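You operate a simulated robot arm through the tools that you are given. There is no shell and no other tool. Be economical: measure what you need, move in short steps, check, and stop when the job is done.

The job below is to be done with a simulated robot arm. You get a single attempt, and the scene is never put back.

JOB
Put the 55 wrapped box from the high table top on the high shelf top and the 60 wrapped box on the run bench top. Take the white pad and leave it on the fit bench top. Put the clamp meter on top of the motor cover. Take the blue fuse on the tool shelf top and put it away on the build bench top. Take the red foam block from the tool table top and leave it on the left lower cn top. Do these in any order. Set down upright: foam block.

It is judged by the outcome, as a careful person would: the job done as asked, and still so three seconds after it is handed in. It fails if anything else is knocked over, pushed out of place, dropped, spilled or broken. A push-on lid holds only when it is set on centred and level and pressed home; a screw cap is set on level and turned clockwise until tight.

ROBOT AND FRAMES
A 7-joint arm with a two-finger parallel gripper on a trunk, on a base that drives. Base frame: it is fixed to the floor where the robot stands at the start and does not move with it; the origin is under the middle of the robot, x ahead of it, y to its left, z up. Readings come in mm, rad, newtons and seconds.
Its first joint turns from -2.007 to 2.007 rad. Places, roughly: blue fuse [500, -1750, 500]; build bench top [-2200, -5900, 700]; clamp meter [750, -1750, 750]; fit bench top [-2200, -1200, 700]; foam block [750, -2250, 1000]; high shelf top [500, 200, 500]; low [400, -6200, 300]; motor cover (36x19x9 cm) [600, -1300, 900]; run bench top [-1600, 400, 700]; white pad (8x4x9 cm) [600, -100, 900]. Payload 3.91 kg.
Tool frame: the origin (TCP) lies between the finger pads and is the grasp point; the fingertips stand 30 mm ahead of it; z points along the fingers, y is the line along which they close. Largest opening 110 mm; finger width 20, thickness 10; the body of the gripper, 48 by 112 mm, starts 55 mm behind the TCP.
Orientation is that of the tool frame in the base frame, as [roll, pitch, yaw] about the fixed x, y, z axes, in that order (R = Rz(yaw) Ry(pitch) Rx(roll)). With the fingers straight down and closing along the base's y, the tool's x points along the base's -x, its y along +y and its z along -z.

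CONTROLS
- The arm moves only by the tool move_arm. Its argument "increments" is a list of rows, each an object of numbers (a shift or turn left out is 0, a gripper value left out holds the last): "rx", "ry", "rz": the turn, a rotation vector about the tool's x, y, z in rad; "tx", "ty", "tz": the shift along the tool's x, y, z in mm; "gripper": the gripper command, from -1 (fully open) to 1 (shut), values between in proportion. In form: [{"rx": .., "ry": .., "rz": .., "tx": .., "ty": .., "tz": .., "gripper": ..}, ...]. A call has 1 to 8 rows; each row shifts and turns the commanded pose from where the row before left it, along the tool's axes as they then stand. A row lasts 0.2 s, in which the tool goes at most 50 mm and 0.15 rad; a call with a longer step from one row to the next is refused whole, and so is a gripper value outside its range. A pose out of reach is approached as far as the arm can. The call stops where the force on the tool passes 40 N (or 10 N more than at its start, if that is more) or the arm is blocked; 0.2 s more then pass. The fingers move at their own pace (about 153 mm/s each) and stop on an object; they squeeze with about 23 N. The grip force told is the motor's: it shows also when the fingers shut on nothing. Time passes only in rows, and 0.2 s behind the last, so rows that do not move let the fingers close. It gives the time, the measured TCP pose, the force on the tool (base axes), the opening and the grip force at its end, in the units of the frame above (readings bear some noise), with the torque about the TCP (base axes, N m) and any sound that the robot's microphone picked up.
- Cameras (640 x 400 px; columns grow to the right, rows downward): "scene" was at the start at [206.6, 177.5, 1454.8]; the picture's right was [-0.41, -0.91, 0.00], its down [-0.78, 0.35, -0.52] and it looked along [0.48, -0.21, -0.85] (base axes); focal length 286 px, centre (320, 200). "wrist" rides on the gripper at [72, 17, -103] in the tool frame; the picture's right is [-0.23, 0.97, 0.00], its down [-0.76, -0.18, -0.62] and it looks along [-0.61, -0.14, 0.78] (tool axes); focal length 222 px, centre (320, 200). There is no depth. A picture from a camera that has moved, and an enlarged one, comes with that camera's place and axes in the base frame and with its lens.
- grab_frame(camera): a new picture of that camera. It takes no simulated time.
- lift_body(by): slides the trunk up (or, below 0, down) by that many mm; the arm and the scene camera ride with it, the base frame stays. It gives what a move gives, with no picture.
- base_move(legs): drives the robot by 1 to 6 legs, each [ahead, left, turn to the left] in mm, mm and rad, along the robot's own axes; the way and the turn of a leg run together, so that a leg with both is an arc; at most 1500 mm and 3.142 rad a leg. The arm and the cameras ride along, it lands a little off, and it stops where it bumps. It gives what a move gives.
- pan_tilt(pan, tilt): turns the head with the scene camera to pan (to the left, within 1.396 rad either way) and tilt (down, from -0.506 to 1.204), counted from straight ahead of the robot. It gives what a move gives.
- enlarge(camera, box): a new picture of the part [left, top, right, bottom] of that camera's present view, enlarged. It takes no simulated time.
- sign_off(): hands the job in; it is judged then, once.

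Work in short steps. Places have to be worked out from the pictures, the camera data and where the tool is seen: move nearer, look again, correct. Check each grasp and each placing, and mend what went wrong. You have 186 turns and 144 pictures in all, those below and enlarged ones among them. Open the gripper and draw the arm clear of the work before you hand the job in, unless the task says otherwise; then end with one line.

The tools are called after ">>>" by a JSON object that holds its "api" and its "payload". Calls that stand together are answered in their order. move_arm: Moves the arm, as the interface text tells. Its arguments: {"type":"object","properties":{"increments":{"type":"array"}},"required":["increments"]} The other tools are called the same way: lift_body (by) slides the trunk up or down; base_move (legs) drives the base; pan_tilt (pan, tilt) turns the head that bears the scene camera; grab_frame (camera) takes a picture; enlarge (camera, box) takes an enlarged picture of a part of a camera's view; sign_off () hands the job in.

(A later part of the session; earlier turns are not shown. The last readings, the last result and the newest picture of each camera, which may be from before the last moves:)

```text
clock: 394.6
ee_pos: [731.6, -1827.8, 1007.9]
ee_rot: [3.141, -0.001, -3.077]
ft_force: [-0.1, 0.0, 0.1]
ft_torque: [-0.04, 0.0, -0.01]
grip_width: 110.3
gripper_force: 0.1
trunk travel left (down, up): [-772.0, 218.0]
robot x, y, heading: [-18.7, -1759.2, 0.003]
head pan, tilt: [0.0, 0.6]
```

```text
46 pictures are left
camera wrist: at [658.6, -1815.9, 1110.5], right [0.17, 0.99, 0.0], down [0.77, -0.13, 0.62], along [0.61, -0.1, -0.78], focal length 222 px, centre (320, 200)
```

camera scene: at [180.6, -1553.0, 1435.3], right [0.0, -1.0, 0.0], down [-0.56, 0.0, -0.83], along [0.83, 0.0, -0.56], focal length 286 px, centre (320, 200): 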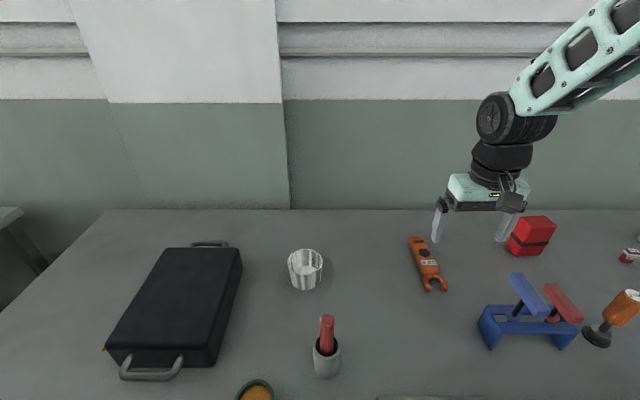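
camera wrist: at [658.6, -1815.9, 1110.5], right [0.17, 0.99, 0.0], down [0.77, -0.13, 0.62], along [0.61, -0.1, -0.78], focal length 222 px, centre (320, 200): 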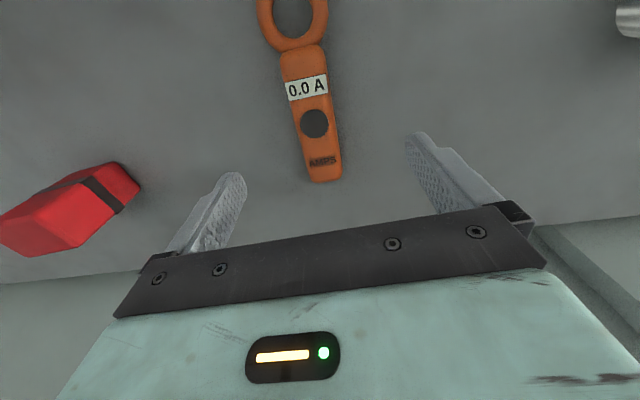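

The body centre is at (733, −1834), aligned with x. Correct, descend to TCP z≈899 and close.

>>> {"api": "move_arm", "payload": {"increments": [{"ty": -6, "rz": 0.05}, {"tz": 45}, {"tz": 40}, {"tz": 15}, {"tz": 8}, {"gripper": 0.3}, {"gripper": 1}, {}]}}

>>> {"api": "move_arm", "payload": {"increments": [{}, {"tz": -20}, {"tz": -30}]}}

>>> {"api": "grab_frame", "payload": {"camera": "wrist"}}

```text
clock: 396.4
ee_pos: [733.8, -1834.5, 899.7]
ee_rot: [-3.14, 0.0, -3.13]
ft_force: [0.9, 0.4, -0.2]
ft_torque: [0.05, -0.12, -0.02]
grip_width: 43.6
gripper_force: 22.9
trunk travel left (down, up): [-772.0, 218.0]
robot x, y, heading: [-12.2, -1755.0, 0.008]
head pan, tilt: [0.0, 0.6]
```

```text
clock: 397.2
ee_pos: [732.3, -1832.9, 949.3]
ee_rot: [3.14, -0.003, -3.129]
ft_force: [1.1, -0.1, -3.6]
ft_torque: [-0.01, 0.04, -0.01]
grip_width: 43.6
gripper_force: 22.7
trunk travel left (down, up): [-772.0, 218.0]
robot x, y, heading: [-14.4, -1761.8, -0.004]
head pan, tilt: [0.0, 0.6]
```

```text
45 pictures are left
camera wrist: at [660.2, -1818.1, 1052.7], right [0.22, 0.98, 0.0], down [0.77, -0.17, 0.62], along [0.61, -0.13, -0.78], focal length 222 px, centre (320, 200)
```

wrist: 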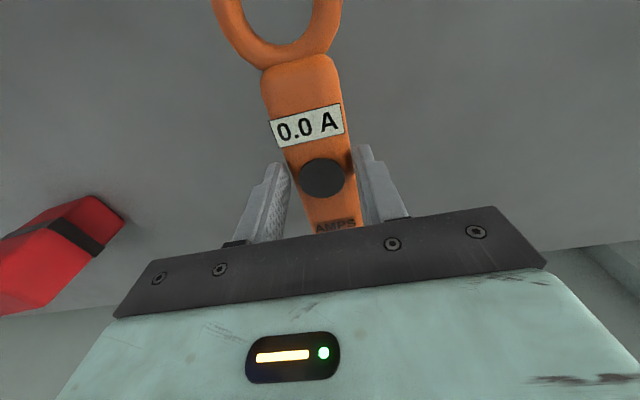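

The meter is held well. Lift it, sidle the base left to bring it over the motor cover, and retract to its middle.

>>> {"api": "move_arm", "payload": {"increments": [{"tz": -50}, {"tz": -50}, {"tz": -45}]}}

>>> {"api": "base_move", "payload": {"legs": [[0, 555, 0]]}}

>>> {"api": "move_arm", "payload": {"increments": [{"tx": 40}, {"tx": 40}, {"tx": 40}, {"tx": 35}]}}

>>> {"api": "pan_tilt", "payload": {"pan": -0.4, "tilt": 0.9}}

>>> {"api": "grab_frame", "payload": {"camera": "scene"}}

>>> {"api": "grab_frame", "payload": {"camera": "wrist"}}

```text
clock: 398.0
ee_pos: [734.2, -1832.3, 1095.6]
ee_rot: [3.141, -0.005, -3.129]
ft_force: [-0.3, -0.5, -2.8]
ft_torque: [0.02, 0.02, -0.02]
grip_width: 43.8
gripper_force: 23.2
trunk travel left (down, up): [-772.0, 218.0]
robot x, y, heading: [-12.7, -1759.7, 0.002]
head pan, tilt: [0.0, 0.6]
```

```text
clock: 401.2
ee_pos: [734.0, -1278.2, 1097.2]
ee_rot: [3.142, -0.003, -3.131]
ft_force: [0.3, 0.9, -2.6]
ft_torque: [0.0, -0.03, 0.03]
grip_width: 43.8
gripper_force: 23.5
trunk travel left (down, up): [-772.0, 218.0]
robot x, y, heading: [-15.7, -1203.9, 0.004]
head pan, tilt: [0.0, 0.6]
```

```text
clock: 402.2
ee_pos: [578.1, -1278.5, 1094.6]
ee_rot: [3.14, -0.001, -3.13]
ft_force: [-0.2, -0.3, -1.8]
ft_torque: [0.03, 0.02, -0.01]
grip_width: 43.6
gripper_force: 22.8
trunk travel left (down, up): [-772.0, 218.0]
robot x, y, heading: [-17.9, -1201.8, 0.002]
head pan, tilt: [0.0, 0.6]
```

```text
clock: 403.1
ee_pos: [578.4, -1278.8, 1095.3]
ee_rot: [-3.141, 0.0, -3.131]
ft_force: [-0.7, 0.7, -2.4]
ft_torque: [0.0, 0.0, 0.01]
grip_width: 43.6
gripper_force: 22.8
trunk travel left (down, up): [-772.0, 218.0]
robot x, y, heading: [-14.6, -1202.9, 0.003]
head pan, tilt: [-0.4, 0.901]
```

```text
44 pictures are left
camera scene: at [196.7, -1026.9, 1410.5], right [-0.39, -0.92, 0.0], down [-0.72, 0.3, -0.62], along [0.57, -0.24, -0.78], focal length 286 px, centre (320, 200)
```

scene: 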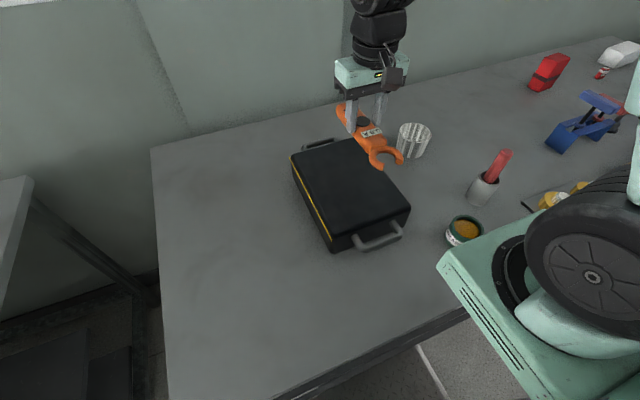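

```text
43 pictures are left
camera wrist: at [506.6, -1263.2, 1198.8], right [0.22, 0.98, 0.0], down [0.76, -0.17, 0.62], along [0.61, -0.14, -0.78], focal length 222 px, centre (320, 200)
```

wrist: 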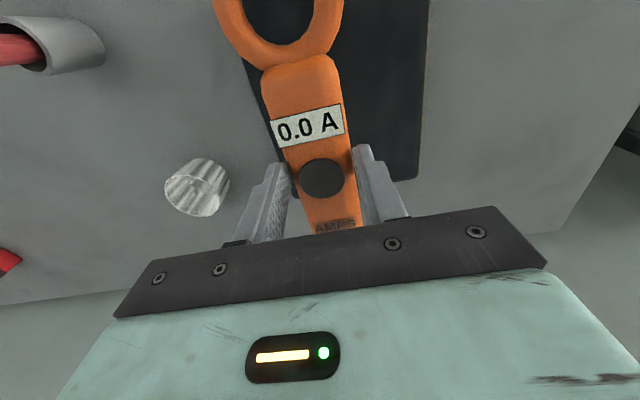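

Combining views, the cover's centre is about (558, −1258). Shift 20 mm left and descend to just above it.

>>> {"api": "move_arm", "payload": {"increments": [{"ty": 20, "tx": 4}, {"tz": 45}, {"tz": 35}, {"tz": 5}, {"tz": 4}, {"tz": 3}]}}

>>> {"api": "enlarge", "payload": {"camera": "scene", "box": [270, 60, 450, 260]}}

```text
clock: 404.5
ee_pos: [574.6, -1258.5, 1005.2]
ee_rot: [-3.141, -0.003, -3.132]
ft_force: [0.3, 0.7, -2.0]
ft_torque: [-0.02, -0.03, 0.01]
grip_width: 43.7
gripper_force: 23.4
trunk travel left (down, up): [-772.0, 218.0]
robot x, y, heading: [-15.1, -1202.8, 0.003]
head pan, tilt: [-0.4, 0.901]
```

```text
2.00 times, centred on (360, 160) of scene
camera zoom: at [196.6, -1026.9, 1410.4], right [-0.39, -0.92, 0.0], down [-0.72, 0.3, -0.62], along [0.57, -0.24, -0.78], focal length 573 px, centre (240, 280)
```

zoom: 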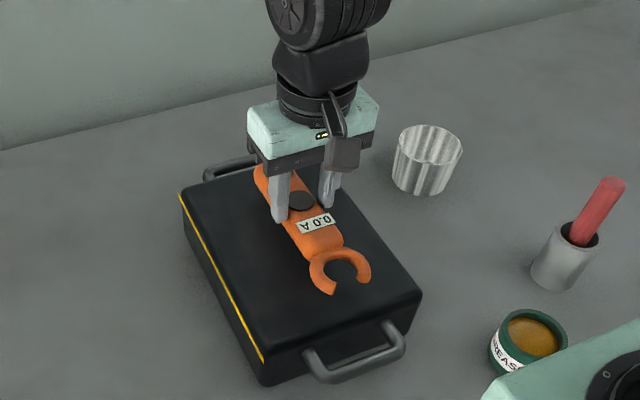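

Well centred over the cover. Lower in small steps until contact.

>>> {"api": "move_arm", "payload": {"increments": [{"tz": 4}, {"tz": 4}, {"tz": 3}, {}]}}

>>> {"api": "move_arm", "payload": {"increments": [{"tz": 2}, {"tz": 2}, {"tz": 2}, {}]}}

```text
clock: 405.5
ee_pos: [574.5, -1258.8, 993.6]
ee_rot: [-3.141, -0.002, -3.132]
ft_force: [-0.4, -1.2, -2.9]
ft_torque: [0.02, 0.03, 0.01]
grip_width: 43.4
gripper_force: 23.0
trunk travel left (down, up): [-772.0, 218.0]
robot x, y, heading: [-16.5, -1202.4, 0.002]
head pan, tilt: [-0.4, 0.901]
```

```text
clock: 406.5
ee_pos: [574.4, -1257.8, 987.5]
ee_rot: [-3.141, -0.002, -3.131]
ft_force: [0.0, -0.9, -2.9]
ft_torque: [0.01, 0.04, -0.03]
grip_width: 43.3
gripper_force: 22.2
trunk travel left (down, up): [-772.0, 218.0]
robot x, y, heading: [-15.1, -1206.5, 0.004]
head pan, tilt: [-0.4, 0.901]
```

>>> {"api": "move_arm", "payload": {"increments": [{"tz": 1.5}, {"tz": 1.5}, {"tz": 1.5}, {}]}}

>>> {"api": "move_arm", "payload": {"increments": [{"tz": 1.5}, {"tz": 1.5}, {}]}}

```text
clock: 407.5
ee_pos: [574.5, -1259.6, 984.3]
ee_rot: [3.14, -0.001, -3.132]
ft_force: [-1.1, -1.4, 18.2]
ft_torque: [-0.03, 0.11, 0.06]
grip_width: 43.7
gripper_force: 22.8
trunk travel left (down, up): [-772.0, 218.0]
robot x, y, heading: [-19.0, -1204.4, 0.003]
head pan, tilt: [-0.4, 0.901]
```

```text
clock: 408.3
ee_pos: [575.0, -1258.7, 981.3]
ee_rot: [-3.141, 0.0, -3.134]
ft_force: [2.4, -2.0, 16.8]
ft_torque: [-0.09, -0.1, 0.05]
grip_width: 43.7
gripper_force: 22.8
trunk travel left (down, up): [-772.0, 218.0]
robot x, y, heading: [-17.2, -1198.5, 0.002]
head pan, tilt: [-0.4, 0.901]
```

Contact is made. Release and rise, then check.

>>> {"api": "move_arm", "payload": {"increments": [{"gripper": 0.3}, {"gripper": -0.2}, {"gripper": -0.6}, {"tz": -30}, {"tz": -50, "gripper": -1}, {"tz": -50}]}}

>>> {"api": "enlarge", "payload": {"camera": "scene", "box": [250, 60, 450, 260]}}

```text
clock: 409.7
ee_pos: [574.0, -1258.5, 1109.4]
ee_rot: [-3.14, -0.004, -3.132]
ft_force: [0.2, -0.1, -0.4]
ft_torque: [0.04, 0.02, -0.01]
grip_width: 110.0
gripper_force: 0.1
trunk travel left (down, up): [-772.0, 218.0]
robot x, y, heading: [-18.0, -1202.5, 0.002]
head pan, tilt: [-0.4, 0.901]
```

```text
2.00 times, centred on (350, 160) of scene
camera zoom: at [197.1, -1026.8, 1410.3], right [-0.39, -0.92, 0.0], down [-0.72, 0.3, -0.62], along [0.57, -0.24, -0.78], focal length 573 px, centre (260, 280)
```

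zoom: 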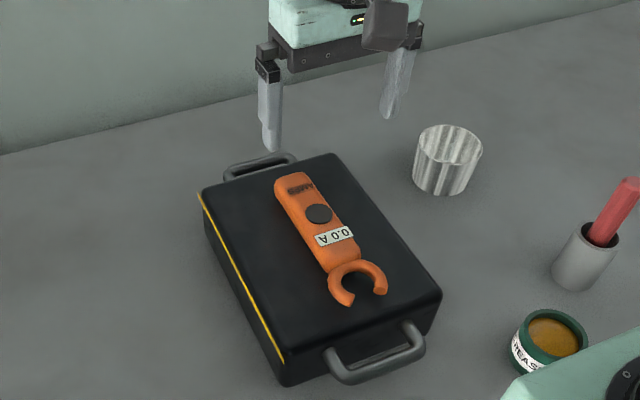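

The clamp meter lies on the motor cover. Next the fuse on the tool shelf: back off, go to y≈−1690, extend and tilt the hand as I did before, lower the trunk and look.

>>> {"api": "base_move", "payload": {"legs": [[-480, 0, 0], [0, -490, 0]]}}

>>> {"api": "move_arm", "payload": {"increments": [{"tx": -40, "ty": -22}, {"tx": -35, "ty": -22}, {"ry": -0.14}, {"ry": -0.14}, {"ry": -0.14}, {"ry": -0.14}, {"ry": -0.14}, {"ry": -0.14}]}}

>>> {"api": "lift_body", "payload": {"by": -400}}

>>> {"api": "pan_tilt", "payload": {"pan": -0.3, "tilt": 0.5}}

>>> {"api": "grab_frame", "payload": {"camera": "scene"}}

>>> {"api": "grab_frame", "payload": {"camera": "wrist"}}

```text
clock: 415.0
ee_pos: [87.3, -1750.5, 1108.7]
ee_rot: [-3.141, -0.002, -3.13]
ft_force: [0.3, -0.4, 0.3]
ft_torque: [-0.01, 0.0, 0.01]
grip_width: 110.1
gripper_force: 0.1
trunk travel left (down, up): [-772.0, 218.0]
robot x, y, heading: [-504.9, -1696.3, 0.005]
head pan, tilt: [-0.4, 0.901]
```

```text
clock: 416.8
ee_pos: [162.9, -1794.4, 1108.5]
ee_rot: [3.14, 0.838, -3.131]
ft_force: [-0.2, -0.3, 0.2]
ft_torque: [0.0, -0.02, -0.01]
grip_width: 110.2
gripper_force: 0.0
trunk travel left (down, up): [-772.0, 218.0]
robot x, y, heading: [-499.9, -1696.0, 0.001]
head pan, tilt: [-0.4, 0.901]
```

```text
clock: 420.7
ee_pos: [163.5, -1793.9, 708.8]
ee_rot: [-3.14, 0.839, -3.13]
ft_force: [0.3, 0.3, 0.0]
ft_torque: [-0.01, -0.03, -0.02]
grip_width: 110.1
gripper_force: 0.1
trunk travel left (down, up): [-372.0, 618.0]
robot x, y, heading: [-502.9, -1695.8, 0.004]
head pan, tilt: [-0.4, 0.901]
```

```text
clock: 421.5
ee_pos: [162.6, -1793.8, 708.2]
ee_rot: [3.142, 0.838, -3.133]
ft_force: [-0.5, -0.5, -0.8]
ft_torque: [0.0, -0.02, -0.02]
grip_width: 110.0
gripper_force: 0.0
trunk travel left (down, up): [-372.0, 618.0]
robot x, y, heading: [-503.1, -1691.0, 0.004]
head pan, tilt: [-0.3, 0.499]
```

```text
40 pictures are left
camera scene: at [-272.9, -1515.6, 1044.2], right [-0.29, -0.96, 0.0], down [-0.46, 0.14, -0.88], along [0.84, -0.26, -0.48], focal length 286 px, centre (320, 200)
```

scene: 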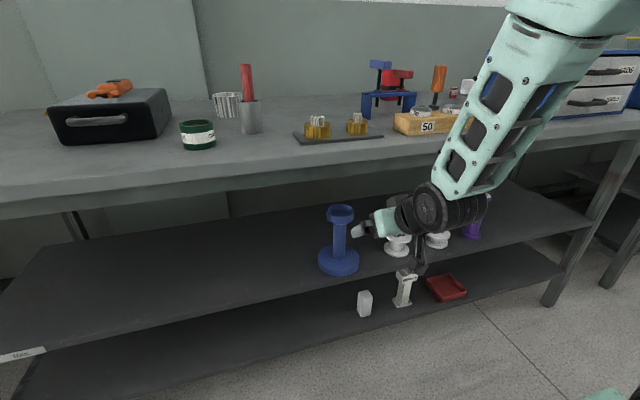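

```text
39 pictures are left
camera wrist: at [38.3, -1778.6, 723.3], right [0.14, 0.98, 0.17], down [0.05, -0.18, 0.98], along [0.99, -0.13, -0.07], focal length 222 px, centre (320, 200)
```

wrist: 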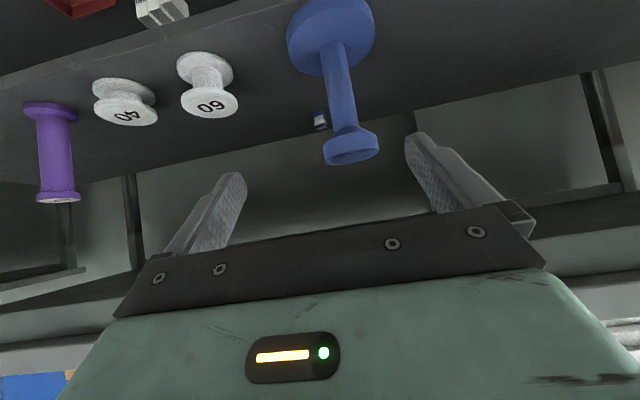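

A small blue-and-white object lies behind the blue stand; that may be the actual fuse. I enlarge it.

>>> {"api": "enlarge", "payload": {"camera": "wrist", "box": [280, 90, 360, 150]}}

```text
6.67 times, centred on (320, 120) of wrist
camera zoom: at [38.3, -1778.6, 723.3], right [0.14, 0.98, 0.17], down [0.05, -0.18, 0.98], along [0.99, -0.13, -0.07], focal length 1481 px, centre (320, 733)
```

zoom: 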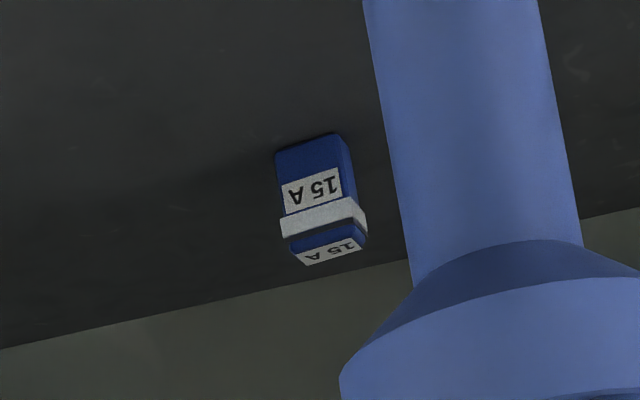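

That small block marked "15 A" is the blue fuse, at about (574, −1815), deep behind the blue stand. I'll reach in from slightly right with a stretched, low arm: back off, turn ~0.3 rad left, lower the trunk and extend in free space.

>>> {"api": "base_move", "payload": {"legs": [[-240, -404, 0], [0, 0, 0.295]]}}

>>> {"api": "lift_body", "payload": {"by": -140}}

>>> {"api": "move_arm", "payload": {"increments": [{"tx": -32, "tz": 36}, {"tx": -32, "tz": 36}, {"tx": -32, "tz": 36}, {"tx": -32, "tz": 36}, {"tx": -32, "tz": 36}, {}]}}

>>> {"api": "pan_tilt", "payload": {"pan": -0.5, "tilt": 0.3}}

>>> {"api": "grab_frame", "payload": {"camera": "scene"}}

```text
clock: 425.3
ee_pos: [-75.3, -1997.7, 707.3]
ee_rot: [-3.141, 0.839, -2.829]
ft_force: [-0.3, -0.5, 0.1]
ft_torque: [0.01, -0.02, 0.0]
grip_width: 109.9
gripper_force: 0.2
trunk travel left (down, up): [-372.0, 618.0]
robot x, y, heading: [-742.9, -2100.9, 0.304]
head pan, tilt: [-0.3, 0.499]
```

```text
clock: 427.0
ee_pos: [-74.4, -1997.7, 568.9]
ee_rot: [3.141, 0.838, -2.83]
ft_force: [0.2, -1.0, 0.4]
ft_torque: [0.01, 0.03, 0.03]
grip_width: 110.1
gripper_force: 0.1
trunk travel left (down, up): [-232.0, 758.0]
robot x, y, heading: [-737.0, -2106.6, 0.305]
head pan, tilt: [-0.3, 0.499]
```

```text
clock: 428.4
ee_pos: [152.3, -1921.3, 568.0]
ee_rot: [-3.14, 0.837, -2.83]
ft_force: [0.0, 0.5, 0.4]
ft_torque: [0.03, 0.04, 0.02]
grip_width: 110.1
gripper_force: 0.1
trunk travel left (down, up): [-232.0, 758.0]
robot x, y, heading: [-745.0, -2101.1, 0.304]
head pan, tilt: [-0.3, 0.499]
```

```text
clock: 429.1
ee_pos: [152.4, -1922.1, 568.6]
ee_rot: [-3.141, 0.839, -2.829]
ft_force: [-0.2, 0.5, 0.7]
ft_torque: [-0.01, 0.02, 0.01]
grip_width: 110.2
gripper_force: 0.0
trunk travel left (down, up): [-232.0, 758.0]
robot x, y, heading: [-739.5, -2101.2, 0.297]
head pan, tilt: [-0.499, 0.3]
```

```text
37 pictures are left
camera scene: at [-573.2, -1882.1, 922.6], right [-0.19, -0.98, 0.0], down [-0.29, 0.06, -0.96], along [0.94, -0.18, -0.3], focal length 286 px, centre (320, 200)
```

scene: 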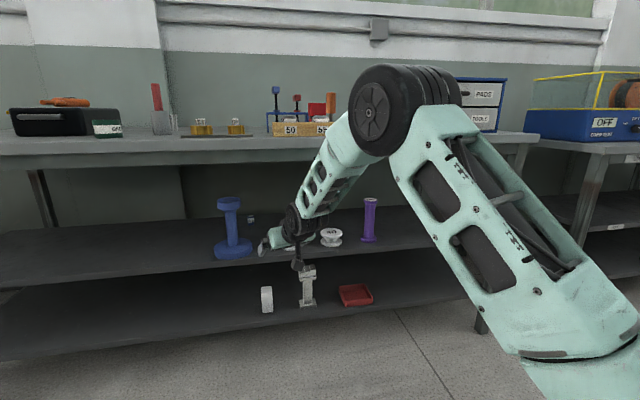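

The elbow is still high. Extend 150 mm further to flatten the arm and look again.

>>> {"api": "move_arm", "payload": {"increments": [{"tx": -32, "tz": 36}, {"tx": -32, "tz": 36}, {"tx": -32, "tz": 36}, {}]}}

>>> {"api": "grab_frame", "payload": {"camera": "scene"}}

```text
clock: 430.1
ee_pos: [292.5, -1877.6, 565.8]
ee_rot: [-3.141, 0.835, -2.829]
ft_force: [0.3, 0.1, 0.4]
ft_torque: [-0.01, -0.02, 0.03]
grip_width: 109.9
gripper_force: 0.1
trunk travel left (down, up): [-232.0, 758.0]
robot x, y, heading: [-740.9, -2103.1, 0.307]
head pan, tilt: [-0.499, 0.3]
```

```text
36 pictures are left
camera scene: at [-573.3, -1882.1, 922.7], right [-0.19, -0.98, 0.0], down [-0.29, 0.06, -0.96], along [0.94, -0.19, -0.3], focal length 286 px, centre (320, 200)
```

scene: 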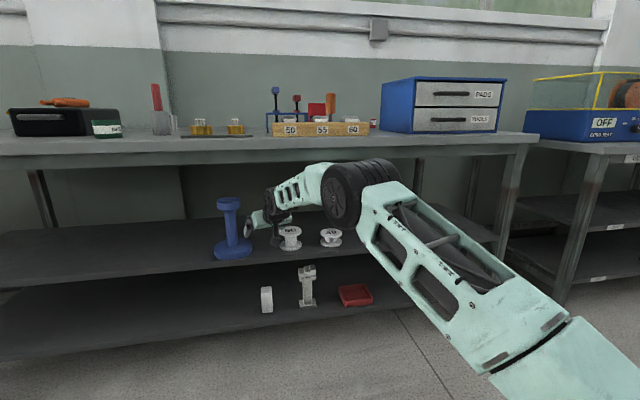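

The arm is now flat enough. I narrow the fingers, shift 15 mm right, and extend 75 mm more to pass between stand and spools.

>>> {"api": "base_move", "payload": {"legs": [[0, -15, 0]]}}

>>> {"api": "move_arm", "payload": {"increments": [{"gripper": -0.1}, {"tx": -25, "tz": 28}, {"tx": -25, "tz": 28}, {}]}}

>>> {"api": "grab_frame", "payload": {"camera": "wrist"}}

>>> {"api": "grab_frame", "payload": {"camera": "scene"}}

```text
clock: 430.9
ee_pos: [296.5, -1892.1, 565.5]
ee_rot: [-3.141, 0.837, -2.829]
ft_force: [0.0, 0.0, -0.4]
ft_torque: [-0.03, -0.01, 0.03]
grip_width: 109.7
gripper_force: 0.0
trunk travel left (down, up): [-232.0, 758.0]
robot x, y, heading: [-740.0, -2117.4, 0.305]
head pan, tilt: [-0.499, 0.3]
```

```text
clock: 431.9
ee_pos: [336.0, -1877.7, 565.1]
ee_rot: [-3.14, 0.835, -2.829]
ft_force: [-0.6, -0.7, 0.0]
ft_torque: [-0.02, 0.01, 0.0]
grip_width: 60.5
gripper_force: 0.1
out of reach, approached as far as the arm can: row 3
trunk travel left (down, up): [-232.0, 758.0]
robot x, y, heading: [-735.1, -2118.3, 0.304]
head pan, tilt: [-0.499, 0.3]
```

```text
35 pictures are left
camera wrist: at [211.0, -1902.2, 580.2], right [-0.15, 0.97, 0.17], down [0.1, -0.15, 0.98], along [0.98, 0.17, -0.07], focal length 222 px, centre (320, 200)
```

wrist: 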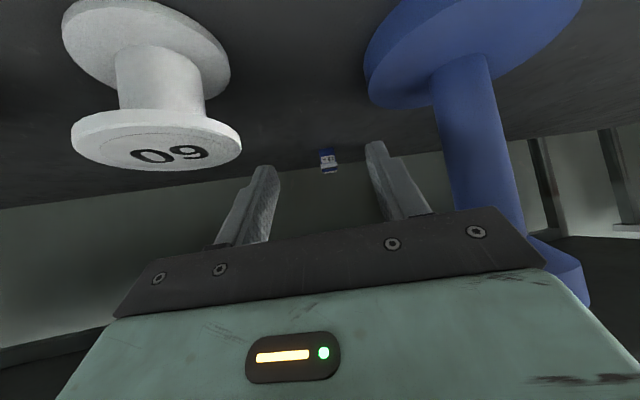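

```text
34 pictures are left
camera scene: at [-568.5, -1897.0, 922.7], right [-0.19, -0.98, 0.0], down [-0.29, 0.06, -0.96], along [0.94, -0.19, -0.3], focal length 286 px, centre (320, 200)
```

scene: 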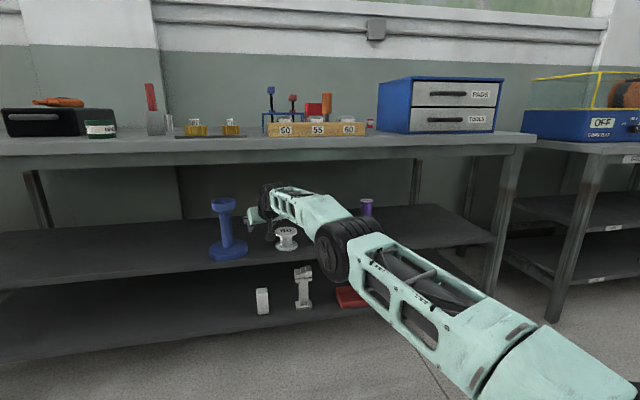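

Arm is straight and the passage is clear; fuse is between the fingers' lines at ≈(586, −1810). Shift 10 mm right and drive in 160 mm.

>>> {"api": "base_move", "payload": {"legs": [[0, -10, 0], [160, 0, 0]]}}

>>> {"api": "grab_frame", "payload": {"camera": "wrist"}}

>>> {"api": "grab_frame", "payload": {"camera": "scene"}}

```text
clock: 433.7
ee_pos: [488.2, -1838.3, 564.5]
ee_rot: [3.141, 0.837, -2.826]
ft_force: [0.2, -0.3, -0.2]
ft_torque: [0.0, 0.02, 0.01]
grip_width: 60.7
gripper_force: 0.1
trunk travel left (down, up): [-232.0, 758.0]
robot x, y, heading: [-580.4, -2080.5, 0.305]
head pan, tilt: [-0.499, 0.3]
```

```text
33 pictures are left
camera wrist: at [365.3, -1862.4, 580.6], right [-0.16, 0.97, 0.17], down [0.1, -0.15, 0.98], along [0.98, 0.17, -0.07], focal length 222 px, centre (320, 200)
```

wrist: 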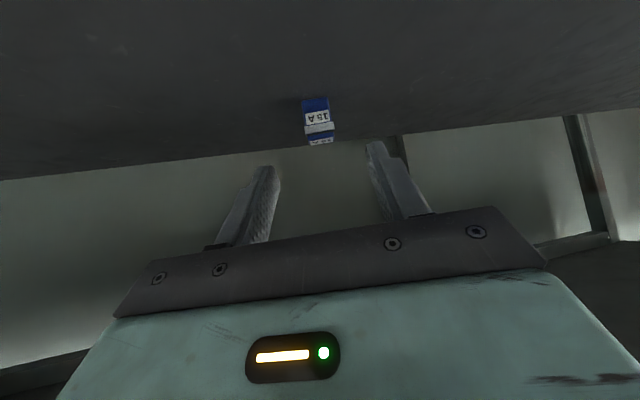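

```text
32 pictures are left
camera scene: at [-414.3, -1858.7, 922.7], right [-0.19, -0.98, 0.0], down [-0.29, 0.06, -0.96], along [0.94, -0.18, -0.3], focal length 286 px, centre (320, 200)
```

scene: 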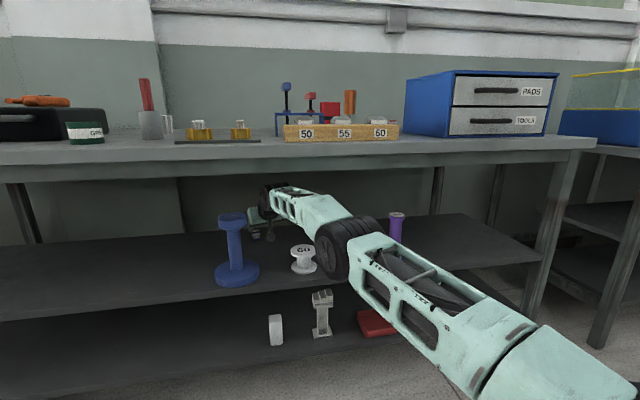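

Fuse centre about (570, −1812), straight ahead 84 mm. Lower the trunk 57 mm, then advance 60 mm and check.

>>> {"api": "lift_body", "payload": {"by": -57}}

>>> {"api": "base_move", "payload": {"legs": [[50, 0, 0]]}}

>>> {"api": "grab_frame", "payload": {"camera": "wrist"}}

```text
clock: 434.6
ee_pos: [489.8, -1838.9, 509.0]
ee_rot: [-3.141, 0.836, -2.829]
ft_force: [0.4, 0.6, 0.0]
ft_torque: [0.01, -0.01, -0.01]
grip_width: 60.5
gripper_force: 0.0
trunk travel left (down, up): [-175.0, 815.0]
robot x, y, heading: [-580.4, -2078.0, 0.304]
head pan, tilt: [-0.499, 0.3]
```

```text
clock: 435.6
ee_pos: [538.4, -1825.7, 507.3]
ee_rot: [3.14, 0.837, -2.828]
ft_force: [-0.1, 0.6, 0.0]
ft_torque: [0.05, -0.02, 0.0]
grip_width: 60.6
gripper_force: 0.0
trunk travel left (down, up): [-175.0, 815.0]
robot x, y, heading: [-532.5, -2064.8, 0.308]
head pan, tilt: [-0.499, 0.3]
```

```text
31 pictures are left
camera wrist: at [413.6, -1848.7, 523.6], right [-0.15, 0.97, 0.17], down [0.1, -0.15, 0.98], along [0.98, 0.17, -0.07], focal length 222 px, centre (320, 200)
```

wrist: 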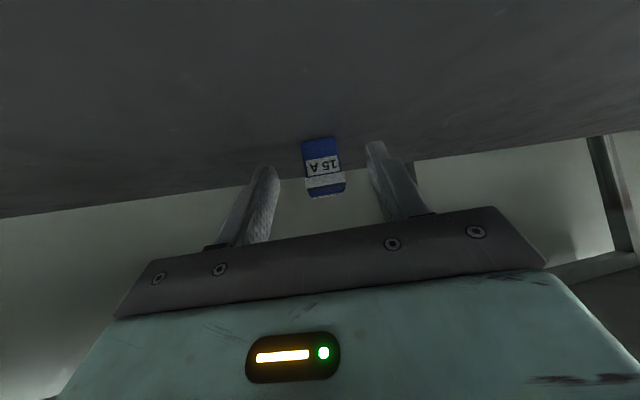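

Fuse is centred between the fingers. Advance 32 mm and close.

>>> {"api": "base_move", "payload": {"legs": [[31, 0, 0]]}}

>>> {"api": "move_arm", "payload": {"increments": [{"gripper": 0.4}, {"gripper": 1}, {}, {}]}}

>>> {"api": "grab_frame", "payload": {"camera": "wrist"}}

```text
clock: 436.4
ee_pos: [565.7, -1815.5, 508.6]
ee_rot: [-3.141, 0.837, -2.829]
ft_force: [0.0, -0.3, -0.4]
ft_torque: [-0.02, -0.02, 0.01]
grip_width: 60.4
gripper_force: 0.1
trunk travel left (down, up): [-175.0, 815.0]
robot x, y, heading: [-504.6, -2053.4, 0.312]
head pan, tilt: [-0.499, 0.3]
```

```text
clock: 437.4
ee_pos: [567.2, -1816.2, 509.2]
ee_rot: [-3.141, 0.838, -2.828]
ft_force: [0.0, 0.2, 0.6]
ft_torque: [0.02, -0.03, -0.01]
grip_width: 25.1
gripper_force: 23.1
trunk travel left (down, up): [-175.0, 815.0]
robot x, y, heading: [-502.6, -2058.8, 0.307]
head pan, tilt: [-0.499, 0.3]
```

```text
30 pictures are left
camera wrist: at [443.2, -1838.6, 523.6], right [-0.16, 0.97, 0.17], down [0.1, -0.15, 0.98], along [0.98, 0.17, -0.07], focal length 222 px, centre (320, 200)
```

wrist: 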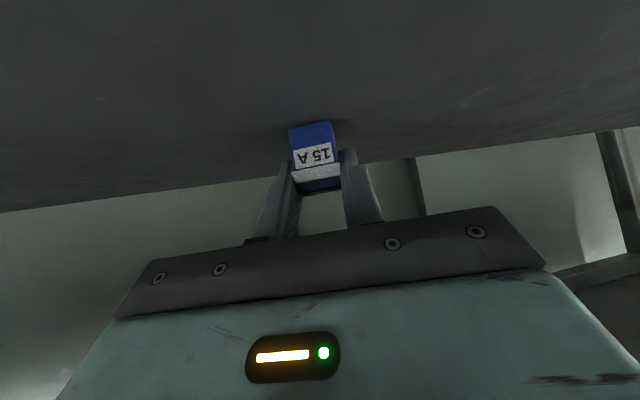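

Fuse gripped (25 mm). Raise 57 mm and back straight out.

>>> {"api": "lift_body", "payload": {"by": 57}}

>>> {"api": "base_move", "payload": {"legs": [[-245, -4, 0], [-300, -30, 0]]}}

>>> {"api": "grab_frame", "payload": {"camera": "wrist"}}

>>> {"api": "grab_frame", "payload": {"camera": "scene"}}

```text
clock: 438.4
ee_pos: [568.1, -1815.3, 565.3]
ee_rot: [-3.142, 0.838, -2.828]
ft_force: [-0.4, 0.4, 0.0]
ft_torque: [-0.01, 0.01, -0.01]
grip_width: 24.8
gripper_force: 22.8
trunk travel left (down, up): [-232.0, 758.0]
robot x, y, heading: [-502.5, -2054.5, 0.303]
head pan, tilt: [-0.499, 0.3]
```

```text
clock: 441.6
ee_pos: [124.5, -2008.9, 567.8]
ee_rot: [-3.141, 0.841, -2.841]
ft_force: [-0.3, 0.0, 0.0]
ft_torque: [0.03, 0.01, -0.03]
grip_width: 25.0
gripper_force: 22.9
trunk travel left (down, up): [-232.0, 758.0]
robot x, y, heading: [-952.3, -2233.2, 0.288]
head pan, tilt: [-0.499, 0.3]
stopped in leg 2: the robot was blocked; the commanded pose is now the measured one
```

```text
29 pictures are left
camera wrist: at [-0.2, -2030.0, 581.7], right [-0.14, 0.98, 0.17], down [0.09, -0.16, 0.98], along [0.99, 0.15, -0.07], focal length 222 px, centre (320, 200)
```

wrist: 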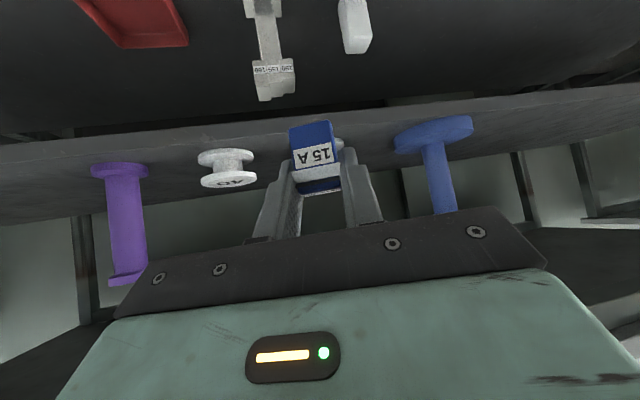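

```text
28 pictures are left
camera scene: at [-780.3, -2013.6, 922.7], right [-0.21, -0.98, 0.0], down [-0.29, 0.06, -0.96], along [0.93, -0.2, -0.3], focal length 286 px, centre (320, 200)
```

scene: 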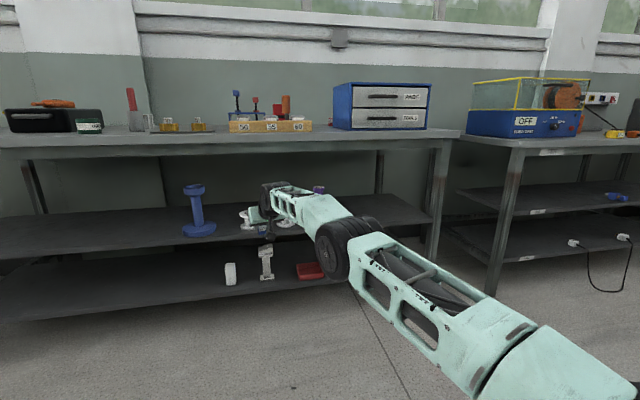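

The base's rear touched the island as it backed; I ease forward, retract the arm and raise the trunk for travel.

>>> {"api": "base_move", "payload": {"legs": [[100, 0, 0]]}}

>>> {"api": "move_arm", "payload": {"increments": [{"tx": 32, "tz": -36}, {"tx": 32, "tz": -36}, {"tx": 32, "tz": -36}, {"tx": 32, "tz": -36}, {"tx": 32, "tz": -36}, {"tx": 32, "tz": -36}, {"tx": 32, "tz": -36}, {"tx": 32, "tz": -36}]}}

>>> {"api": "lift_body", "payload": {"by": 400}}

>>> {"api": "pan_tilt", "payload": {"pan": 1.39, "tilt": 0.5}}

>>> {"api": "grab_frame", "payload": {"camera": "scene"}}

```text
clock: 442.7
ee_pos: [219.5, -1980.2, 567.3]
ee_rot: [3.141, 0.838, -2.843]
ft_force: [-0.3, 0.2, -0.5]
ft_torque: [0.01, 0.0, -0.01]
grip_width: 25.2
gripper_force: 22.9
trunk travel left (down, up): [-232.0, 758.0]
robot x, y, heading: [-859.2, -2203.7, 0.295]
head pan, tilt: [-0.499, 0.3]
```

```text
clock: 444.5
ee_pos: [-151.3, -2094.3, 566.4]
ee_rot: [3.141, 0.841, -2.842]
ft_force: [0.1, -0.2, 0.4]
ft_torque: [0.03, -0.04, -0.02]
grip_width: 24.9
gripper_force: 23.4
trunk travel left (down, up): [-232.0, 758.0]
robot x, y, heading: [-855.8, -2200.4, 0.289]
head pan, tilt: [-0.499, 0.3]
```

```text
clock: 448.3
ee_pos: [-150.9, -2095.0, 966.6]
ee_rot: [3.141, 0.839, -2.842]
ft_force: [-0.3, -0.4, -0.7]
ft_torque: [0.04, 0.02, 0.02]
grip_width: 24.7
gripper_force: 22.7
trunk travel left (down, up): [-632.0, 358.0]
robot x, y, heading: [-858.8, -2205.5, 0.292]
head pan, tilt: [-0.499, 0.3]
```

```text
clock: 450.2
ee_pos: [-151.0, -2093.8, 965.9]
ee_rot: [-3.141, 0.84, -2.843]
ft_force: [0.6, -1.0, 0.1]
ft_torque: [-0.02, 0.01, 0.04]
grip_width: 25.0
gripper_force: 22.7
trunk travel left (down, up): [-632.0, 358.0]
robot x, y, heading: [-858.2, -2201.4, 0.293]
head pan, tilt: [1.389, 0.499]
```

```text
27 pictures are left
camera scene: at [-786.4, -1875.4, 1304.3], right [0.99, 0.11, 0.0], down [0.05, -0.48, -0.88], along [-0.1, 0.87, -0.48], focal length 286 px, centre (320, 200)
```

scene: 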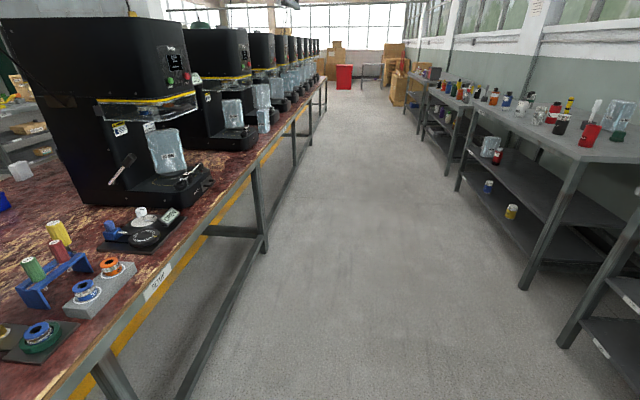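

All looks undisturbed. Travel to the build bench: re-centre in the aisle, turn to −y and drive down.

>>> {"api": "base_move", "payload": {"legs": [[270, 0, 0], [0, 0, -1.863], [1500, 0, 0], [1500, 0, 0]]}}

```text
clock: 470.7
ee_pos: [-892.8, -5801.5, 965.7]
ee_rot: [-3.141, 0.84, 1.515]
ft_force: [-0.1, -0.9, 0.1]
ft_torque: [0.03, 0.02, 0.01]
grip_width: 24.9
gripper_force: 22.9
trunk travel left (down, up): [-632.0, 358.0]
robot x, y, heading: [-751.8, -5100.6, -1.632]
head pan, tilt: [1.389, 0.499]
```

Correct the heading and stop partway to look left at the "low" place around (400, −6200).

>>> {"api": "base_move", "payload": {"legs": [[0, 0, 0.109], [800, 0, 0]]}}

>>> {"api": "pan_tilt", "payload": {"pan": 1.2, "tilt": 0.6}}

>>> {"api": "grab_frame", "payload": {"camera": "scene"}}

```text
clock: 475.5
ee_pos: [-774.8, -6614.2, 966.6]
ee_rot: [-3.14, 0.84, 1.629]
ft_force: [0.0, 0.8, -0.4]
ft_torque: [0.0, -0.01, 0.02]
grip_width: 24.8
gripper_force: 23.1
trunk travel left (down, up): [-632.0, 358.0]
robot x, y, heading: [-712.7, -5902.6, -1.523]
head pan, tilt: [1.389, 0.499]
```

```text
clock: 476.2
ee_pos: [-775.2, -6613.8, 966.1]
ee_rot: [3.141, 0.839, 1.629]
ft_force: [-0.4, -0.3, -0.2]
ft_torque: [0.03, -0.01, -0.02]
grip_width: 24.9
gripper_force: 23.0
trunk travel left (down, up): [-632.0, 358.0]
robot x, y, heading: [-714.5, -5904.4, -1.519]
head pan, tilt: [1.201, 0.6]
```

```text
26 pictures are left
camera scene: at [-415.0, -6062.3, 1295.2], right [-0.31, -0.95, 0.0], down [-0.54, 0.18, -0.83], along [0.78, -0.26, -0.56], focal length 286 px, centre (320, 200)
```

scene: 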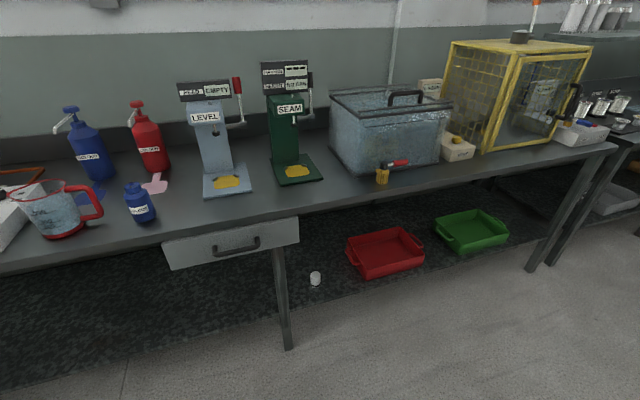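

I look for labels on this counter's lower shelf edges.

>>> {"api": "enlarge", "payload": {"camera": "scene", "box": [120, 180, 440, 380]}}

```text
2.00 times, centred on (280, 280) of scene
camera zoom: at [-415.0, -6062.3, 1295.2], right [-0.31, -0.95, 0.0], down [-0.54, 0.18, -0.83], along [0.78, -0.26, -0.56], focal length 573 px, centre (400, 40)
```

zoom: 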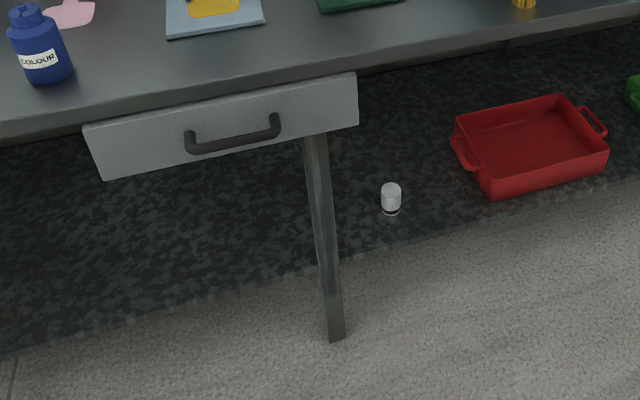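

No label; the "low" position matches the centre of this whole lower shelf, so I'll put the block on its left part, near the middle. Now on with the fuse: around the island end to the back aisle.

>>> {"api": "base_move", "payload": {"legs": [[1200, 0, 0], [1120, 0, 0], [0, 0, -1.62], [1250, 0, 0], [1250, 0, 0], [0, 0, -1.565]]}}

```text
clock: 507.3
ee_pos: [-3065.0, -7559.3, 966.5]
ee_rot: [-3.141, 0.838, -1.514]
ft_force: [0.5, 0.4, -1.4]
ft_torque: [-0.03, 0.03, 0.02]
grip_width: 25.3
gripper_force: 23.1
trunk travel left (down, up): [-632.0, 358.0]
robot x, y, heading: [-3123.0, -8269.5, 1.622]
head pan, tilt: [1.201, 0.6]
```

>>> {"api": "base_move", "payload": {"legs": [[1200, 0, 0], [1160, 0, 0], [0, 0, -1.62]]}}

>>> {"api": "pan_tilt", "payload": {"pan": -0.1, "tilt": 0.6}}

>>> {"api": "grab_frame", "payload": {"camera": "scene"}}

```text
clock: 522.7
ee_pos: [-2505.7, -6015.8, 966.1]
ee_rot: [-3.141, 0.84, -3.112]
ft_force: [0.7, -0.8, -0.7]
ft_torque: [0.0, -0.01, -0.01]
grip_width: 25.0
gripper_force: 23.4
trunk travel left (down, up): [-632.0, 358.0]
robot x, y, heading: [-3212.3, -5931.3, 0.025]
head pan, tilt: [1.201, 0.6]
```

```text
clock: 524.1
ee_pos: [-2505.4, -6014.6, 966.0]
ee_rot: [3.142, 0.838, -3.112]
ft_force: [-0.7, -0.1, -0.4]
ft_torque: [0.0, 0.0, -0.01]
grip_width: 25.1
gripper_force: 23.0
trunk travel left (down, up): [-632.0, 358.0]
robot x, y, heading: [-3213.8, -5933.2, 0.027]
head pan, tilt: [-0.099, 0.6]
```

```text
24 pictures are left
camera scene: at [-2986.3, -5732.4, 1295.2], right [-0.08, -1.0, 0.0], down [-0.56, 0.04, -0.83], along [0.82, -0.06, -0.56], focal length 286 px, centre (320, 200)
```

scene: 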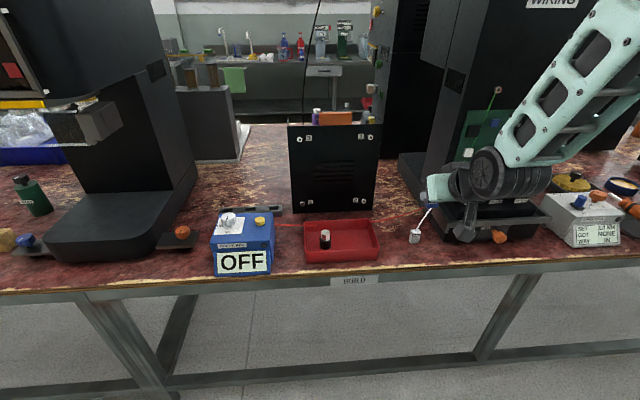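

The BUILD label is confirmed. A clear strip lies right of the red tray at about (−2415, −6005). Advance and lower.

>>> {"api": "base_move", "payload": {"legs": [[90, 6, 0]]}}

>>> {"api": "lift_body", "payload": {"by": -205}}

>>> {"api": "enlarge", "payload": {"camera": "scene", "box": [260, 80, 520, 260]}}

>>> {"api": "grab_frame", "payload": {"camera": "wrist"}}

```text
clock: 525.2
ee_pos: [-2415.6, -6008.8, 965.6]
ee_rot: [3.141, 0.84, -3.114]
ft_force: [-0.1, 0.9, 0.1]
ft_torque: [0.01, 0.01, -0.01]
grip_width: 24.9
gripper_force: 22.8
trunk travel left (down, up): [-632.0, 358.0]
robot x, y, heading: [-3122.5, -5926.0, 0.023]
head pan, tilt: [-0.099, 0.6]
```

```text
clock: 527.5
ee_pos: [-2415.4, -6008.7, 761.7]
ee_rot: [3.141, 0.841, -3.114]
ft_force: [-0.2, -0.3, 0.0]
ft_torque: [0.01, -0.03, -0.02]
grip_width: 24.8
gripper_force: 23.1
trunk travel left (down, up): [-427.0, 563.0]
robot x, y, heading: [-3125.0, -5926.3, 0.025]
head pan, tilt: [-0.099, 0.6]
```

```text
2.22 times, centred on (390, 170) of scene
camera zoom: at [-2895.8, -5724.9, 1090.2], right [-0.08, -1.0, 0.0], down [-0.56, 0.04, -0.83], along [0.82, -0.07, -0.56], focal length 636 px, centre (164, 267)
```

zoom: 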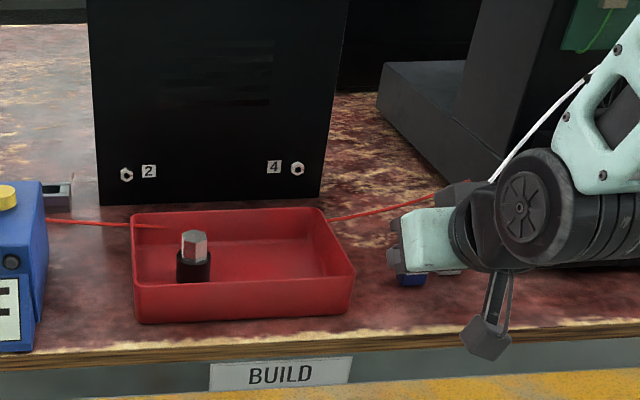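

```text
22 pictures are left
camera wrist: at [-2540.7, -5996.2, 776.2], right [0.12, 0.98, 0.17], down [0.05, -0.18, 0.98], along [0.99, -0.11, -0.07], focal length 222 px, centre (320, 200)
```

wrist: 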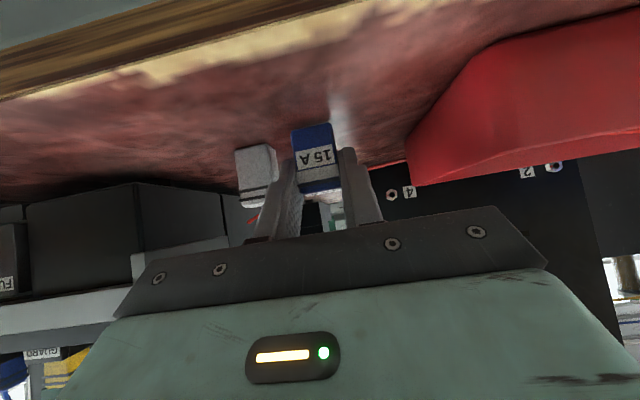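

The spot beneath is free. Lower by small steps until contact.

>>> {"api": "move_arm", "payload": {"increments": [{"tx": 9, "tz": 8}, {"tx": 4.5, "tz": 4}, {"tx": 2.2, "tz": 2}, {"tx": 2.2, "tz": 2}, {}]}}

>>> {"api": "move_arm", "payload": {"increments": [{"tx": 1.5, "tz": 1.3}, {"tx": 1.5, "tz": 1.3}, {}]}}

```text
clock: 528.2
ee_pos: [-2413.2, -6008.4, 747.8]
ee_rot: [-3.14, 0.856, -3.115]
ft_force: [-3.8, -0.3, 15.4]
ft_torque: [-0.15, -0.08, -0.06]
grip_width: 25.1
gripper_force: 23.0
trunk travel left (down, up): [-427.0, 563.0]
robot x, y, heading: [-3125.8, -5926.6, 0.024]
head pan, tilt: [-0.099, 0.6]
stopped in row 3: the force on the tool passed its limit (the readings are from after the stop); the commanded pose is now the measured one
```

```text
clock: 528.7
ee_pos: [-2411.6, -6008.5, 746.7]
ee_rot: [3.139, 0.866, -3.117]
ft_force: [-3.9, -1.1, 14.9]
ft_torque: [-0.11, 0.01, -0.03]
grip_width: 24.9
gripper_force: 22.8
trunk travel left (down, up): [-427.0, 563.0]
robot x, y, heading: [-3123.9, -5928.1, 0.019]
head pan, tilt: [-0.099, 0.6]
stopped in row 2: the force on the tool passed its limit (the readings are from after the stop); the commanded pose is now the measured one
```

Contact came a bit early; I look before releasing.

>>> {"api": "grab_frame", "payload": {"camera": "wrist"}}

>>> {"api": "enlarge", "payload": {"camera": "scene", "box": [360, 130, 500, 250]}}

```text
21 pictures are left
camera wrist: at [-2537.4, -5995.8, 758.6], right [0.12, 0.98, 0.17], down [0.02, -0.18, 0.98], along [0.99, -0.11, -0.04], focal length 222 px, centre (320, 200)
```

wrist: 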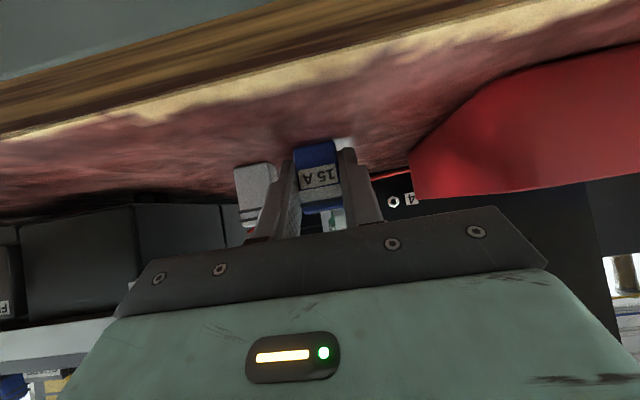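

```text
3.33 times, centred on (430, 190) of scene
camera zoom: at [-2896.6, -5724.8, 1090.1], right [-0.08, -1.0, 0.0], down [-0.56, 0.04, -0.83], along [0.82, -0.07, -0.56], focal length 954 px, centre (-47, 233)
```

zoom: 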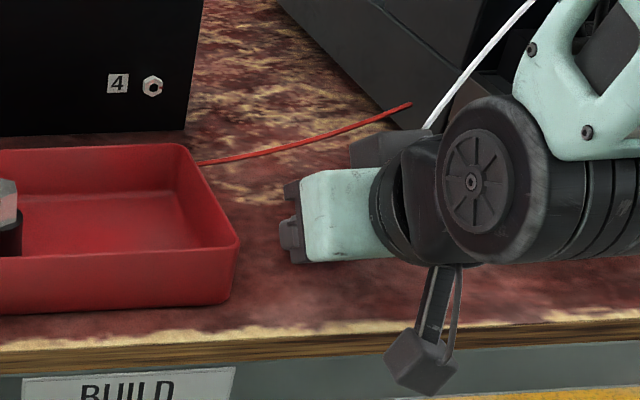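

The fuse is resting on the bench. Restore the tilt slightly, release, and back straight away.

>>> {"api": "move_arm", "payload": {"increments": [{"ry": 0.02}, {"gripper": 0.45}, {"gripper": 0.1}, {"gripper": -0.1}, {}]}}

>>> {"api": "base_move", "payload": {"legs": [[-250, 0, 0]]}}

>>> {"api": "grab_frame", "payload": {"camera": "wrist"}}

```text
clock: 529.9
ee_pos: [-2411.2, -6003.9, 747.3]
ee_rot: [3.14, 0.845, -3.108]
ft_force: [-8.8, 6.3, 15.2]
ft_torque: [-0.28, 0.0, -0.16]
grip_width: 57.1
gripper_force: 0.0
trunk travel left (down, up): [-427.0, 563.0]
robot x, y, heading: [-3125.2, -5925.8, 0.02]
head pan, tilt: [-0.099, 0.6]
stopped in row 5: the force on the tool passed its limit (the readings are from after the stop); the commanded pose is now the measured one
```

```text
clock: 531.7
ee_pos: [-2664.7, -6013.6, 746.1]
ee_rot: [3.14, 0.842, -3.113]
ft_force: [0.1, 0.6, -0.6]
ft_torque: [0.02, 0.02, 0.01]
grip_width: 60.7
gripper_force: 0.0
trunk travel left (down, up): [-427.0, 563.0]
robot x, y, heading: [-3378.1, -5930.7, 0.014]
head pan, tilt: [-0.099, 0.6]
```

```text
19 pictures are left
camera wrist: at [-2789.9, -6000.6, 760.5], right [0.12, 0.98, 0.17], down [0.05, -0.18, 0.98], along [0.99, -0.11, -0.07], focal length 222 px, centre (320, 200)
```

wrist: 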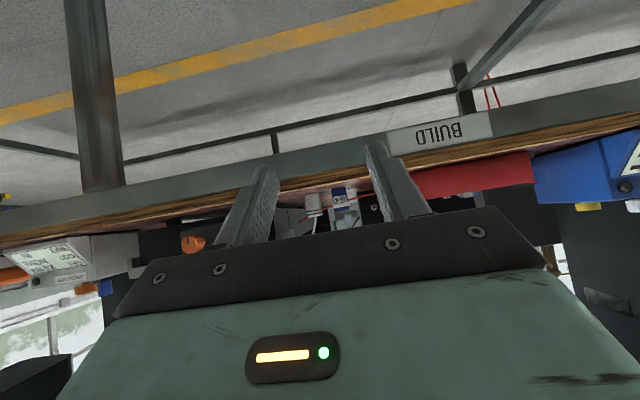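

Check the fuse and the neighbouring plug.

>>> {"api": "enlarge", "payload": {"camera": "wrist", "box": [270, 150, 390, 230]}}

>>> {"api": "enlarge", "payload": {"camera": "scene", "box": [300, 120, 500, 240]}}

```text
5.00 times, centred on (330, 190) of wrist
camera zoom: at [-2789.9, -6000.6, 760.5], right [0.12, 0.98, 0.17], down [0.05, -0.18, 0.98], along [0.99, -0.11, -0.07], focal length 1111 px, centre (270, 250)
```

zoom: 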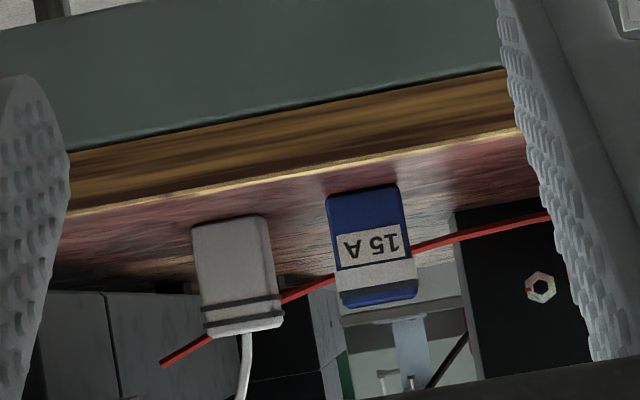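

```text
3.20 times, centred on (400, 180) of scene
camera zoom: at [-3147.4, -5730.2, 1090.2], right [-0.08, -1.0, 0.0], down [-0.56, 0.05, -0.83], along [0.82, -0.07, -0.56], focal length 916 px, centre (64, 264)
```

zoom: 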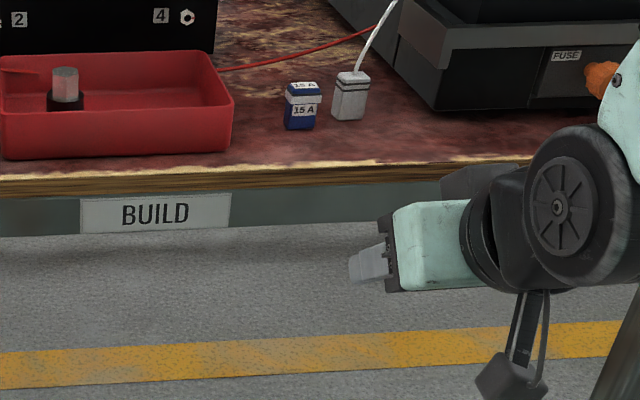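

The fuse stands upright on the build bench, plug beside it still standing. Now the foam block: raise the trunk and drive back round to the tool table.

>>> {"api": "lift_body", "payload": {"by": 330}}

>>> {"api": "base_move", "payload": {"legs": [[0, 0, -1.585], [1200, 0, 0], [1100, 0, 0], [0, 0, 1.565], [1400, 0, 0], [1380, 0, 0]]}}

```text
clock: 534.9
ee_pos: [-2664.9, -6012.5, 1076.2]
ee_rot: [3.141, 0.843, -3.111]
ft_force: [0.7, -0.4, 0.1]
ft_torque: [0.02, 0.02, 0.0]
grip_width: 60.3
gripper_force: 0.1
trunk travel left (down, up): [-757.0, 233.0]
robot x, y, heading: [-3377.7, -5931.7, 0.018]
head pan, tilt: [-0.099, 0.6]
```

```text
clock: 567.0
ee_pos: [207.6, -8145.2, 1076.2]
ee_rot: [3.14, 0.842, -3.086]
ft_force: [0.6, 0.3, -0.3]
ft_torque: [-0.01, 0.0, 0.02]
grip_width: 60.7
gripper_force: 0.0
trunk travel left (down, up): [-757.0, 233.0]
robot x, y, heading: [-509.6, -8081.4, 0.043]
head pan, tilt: [-0.099, 0.6]
```

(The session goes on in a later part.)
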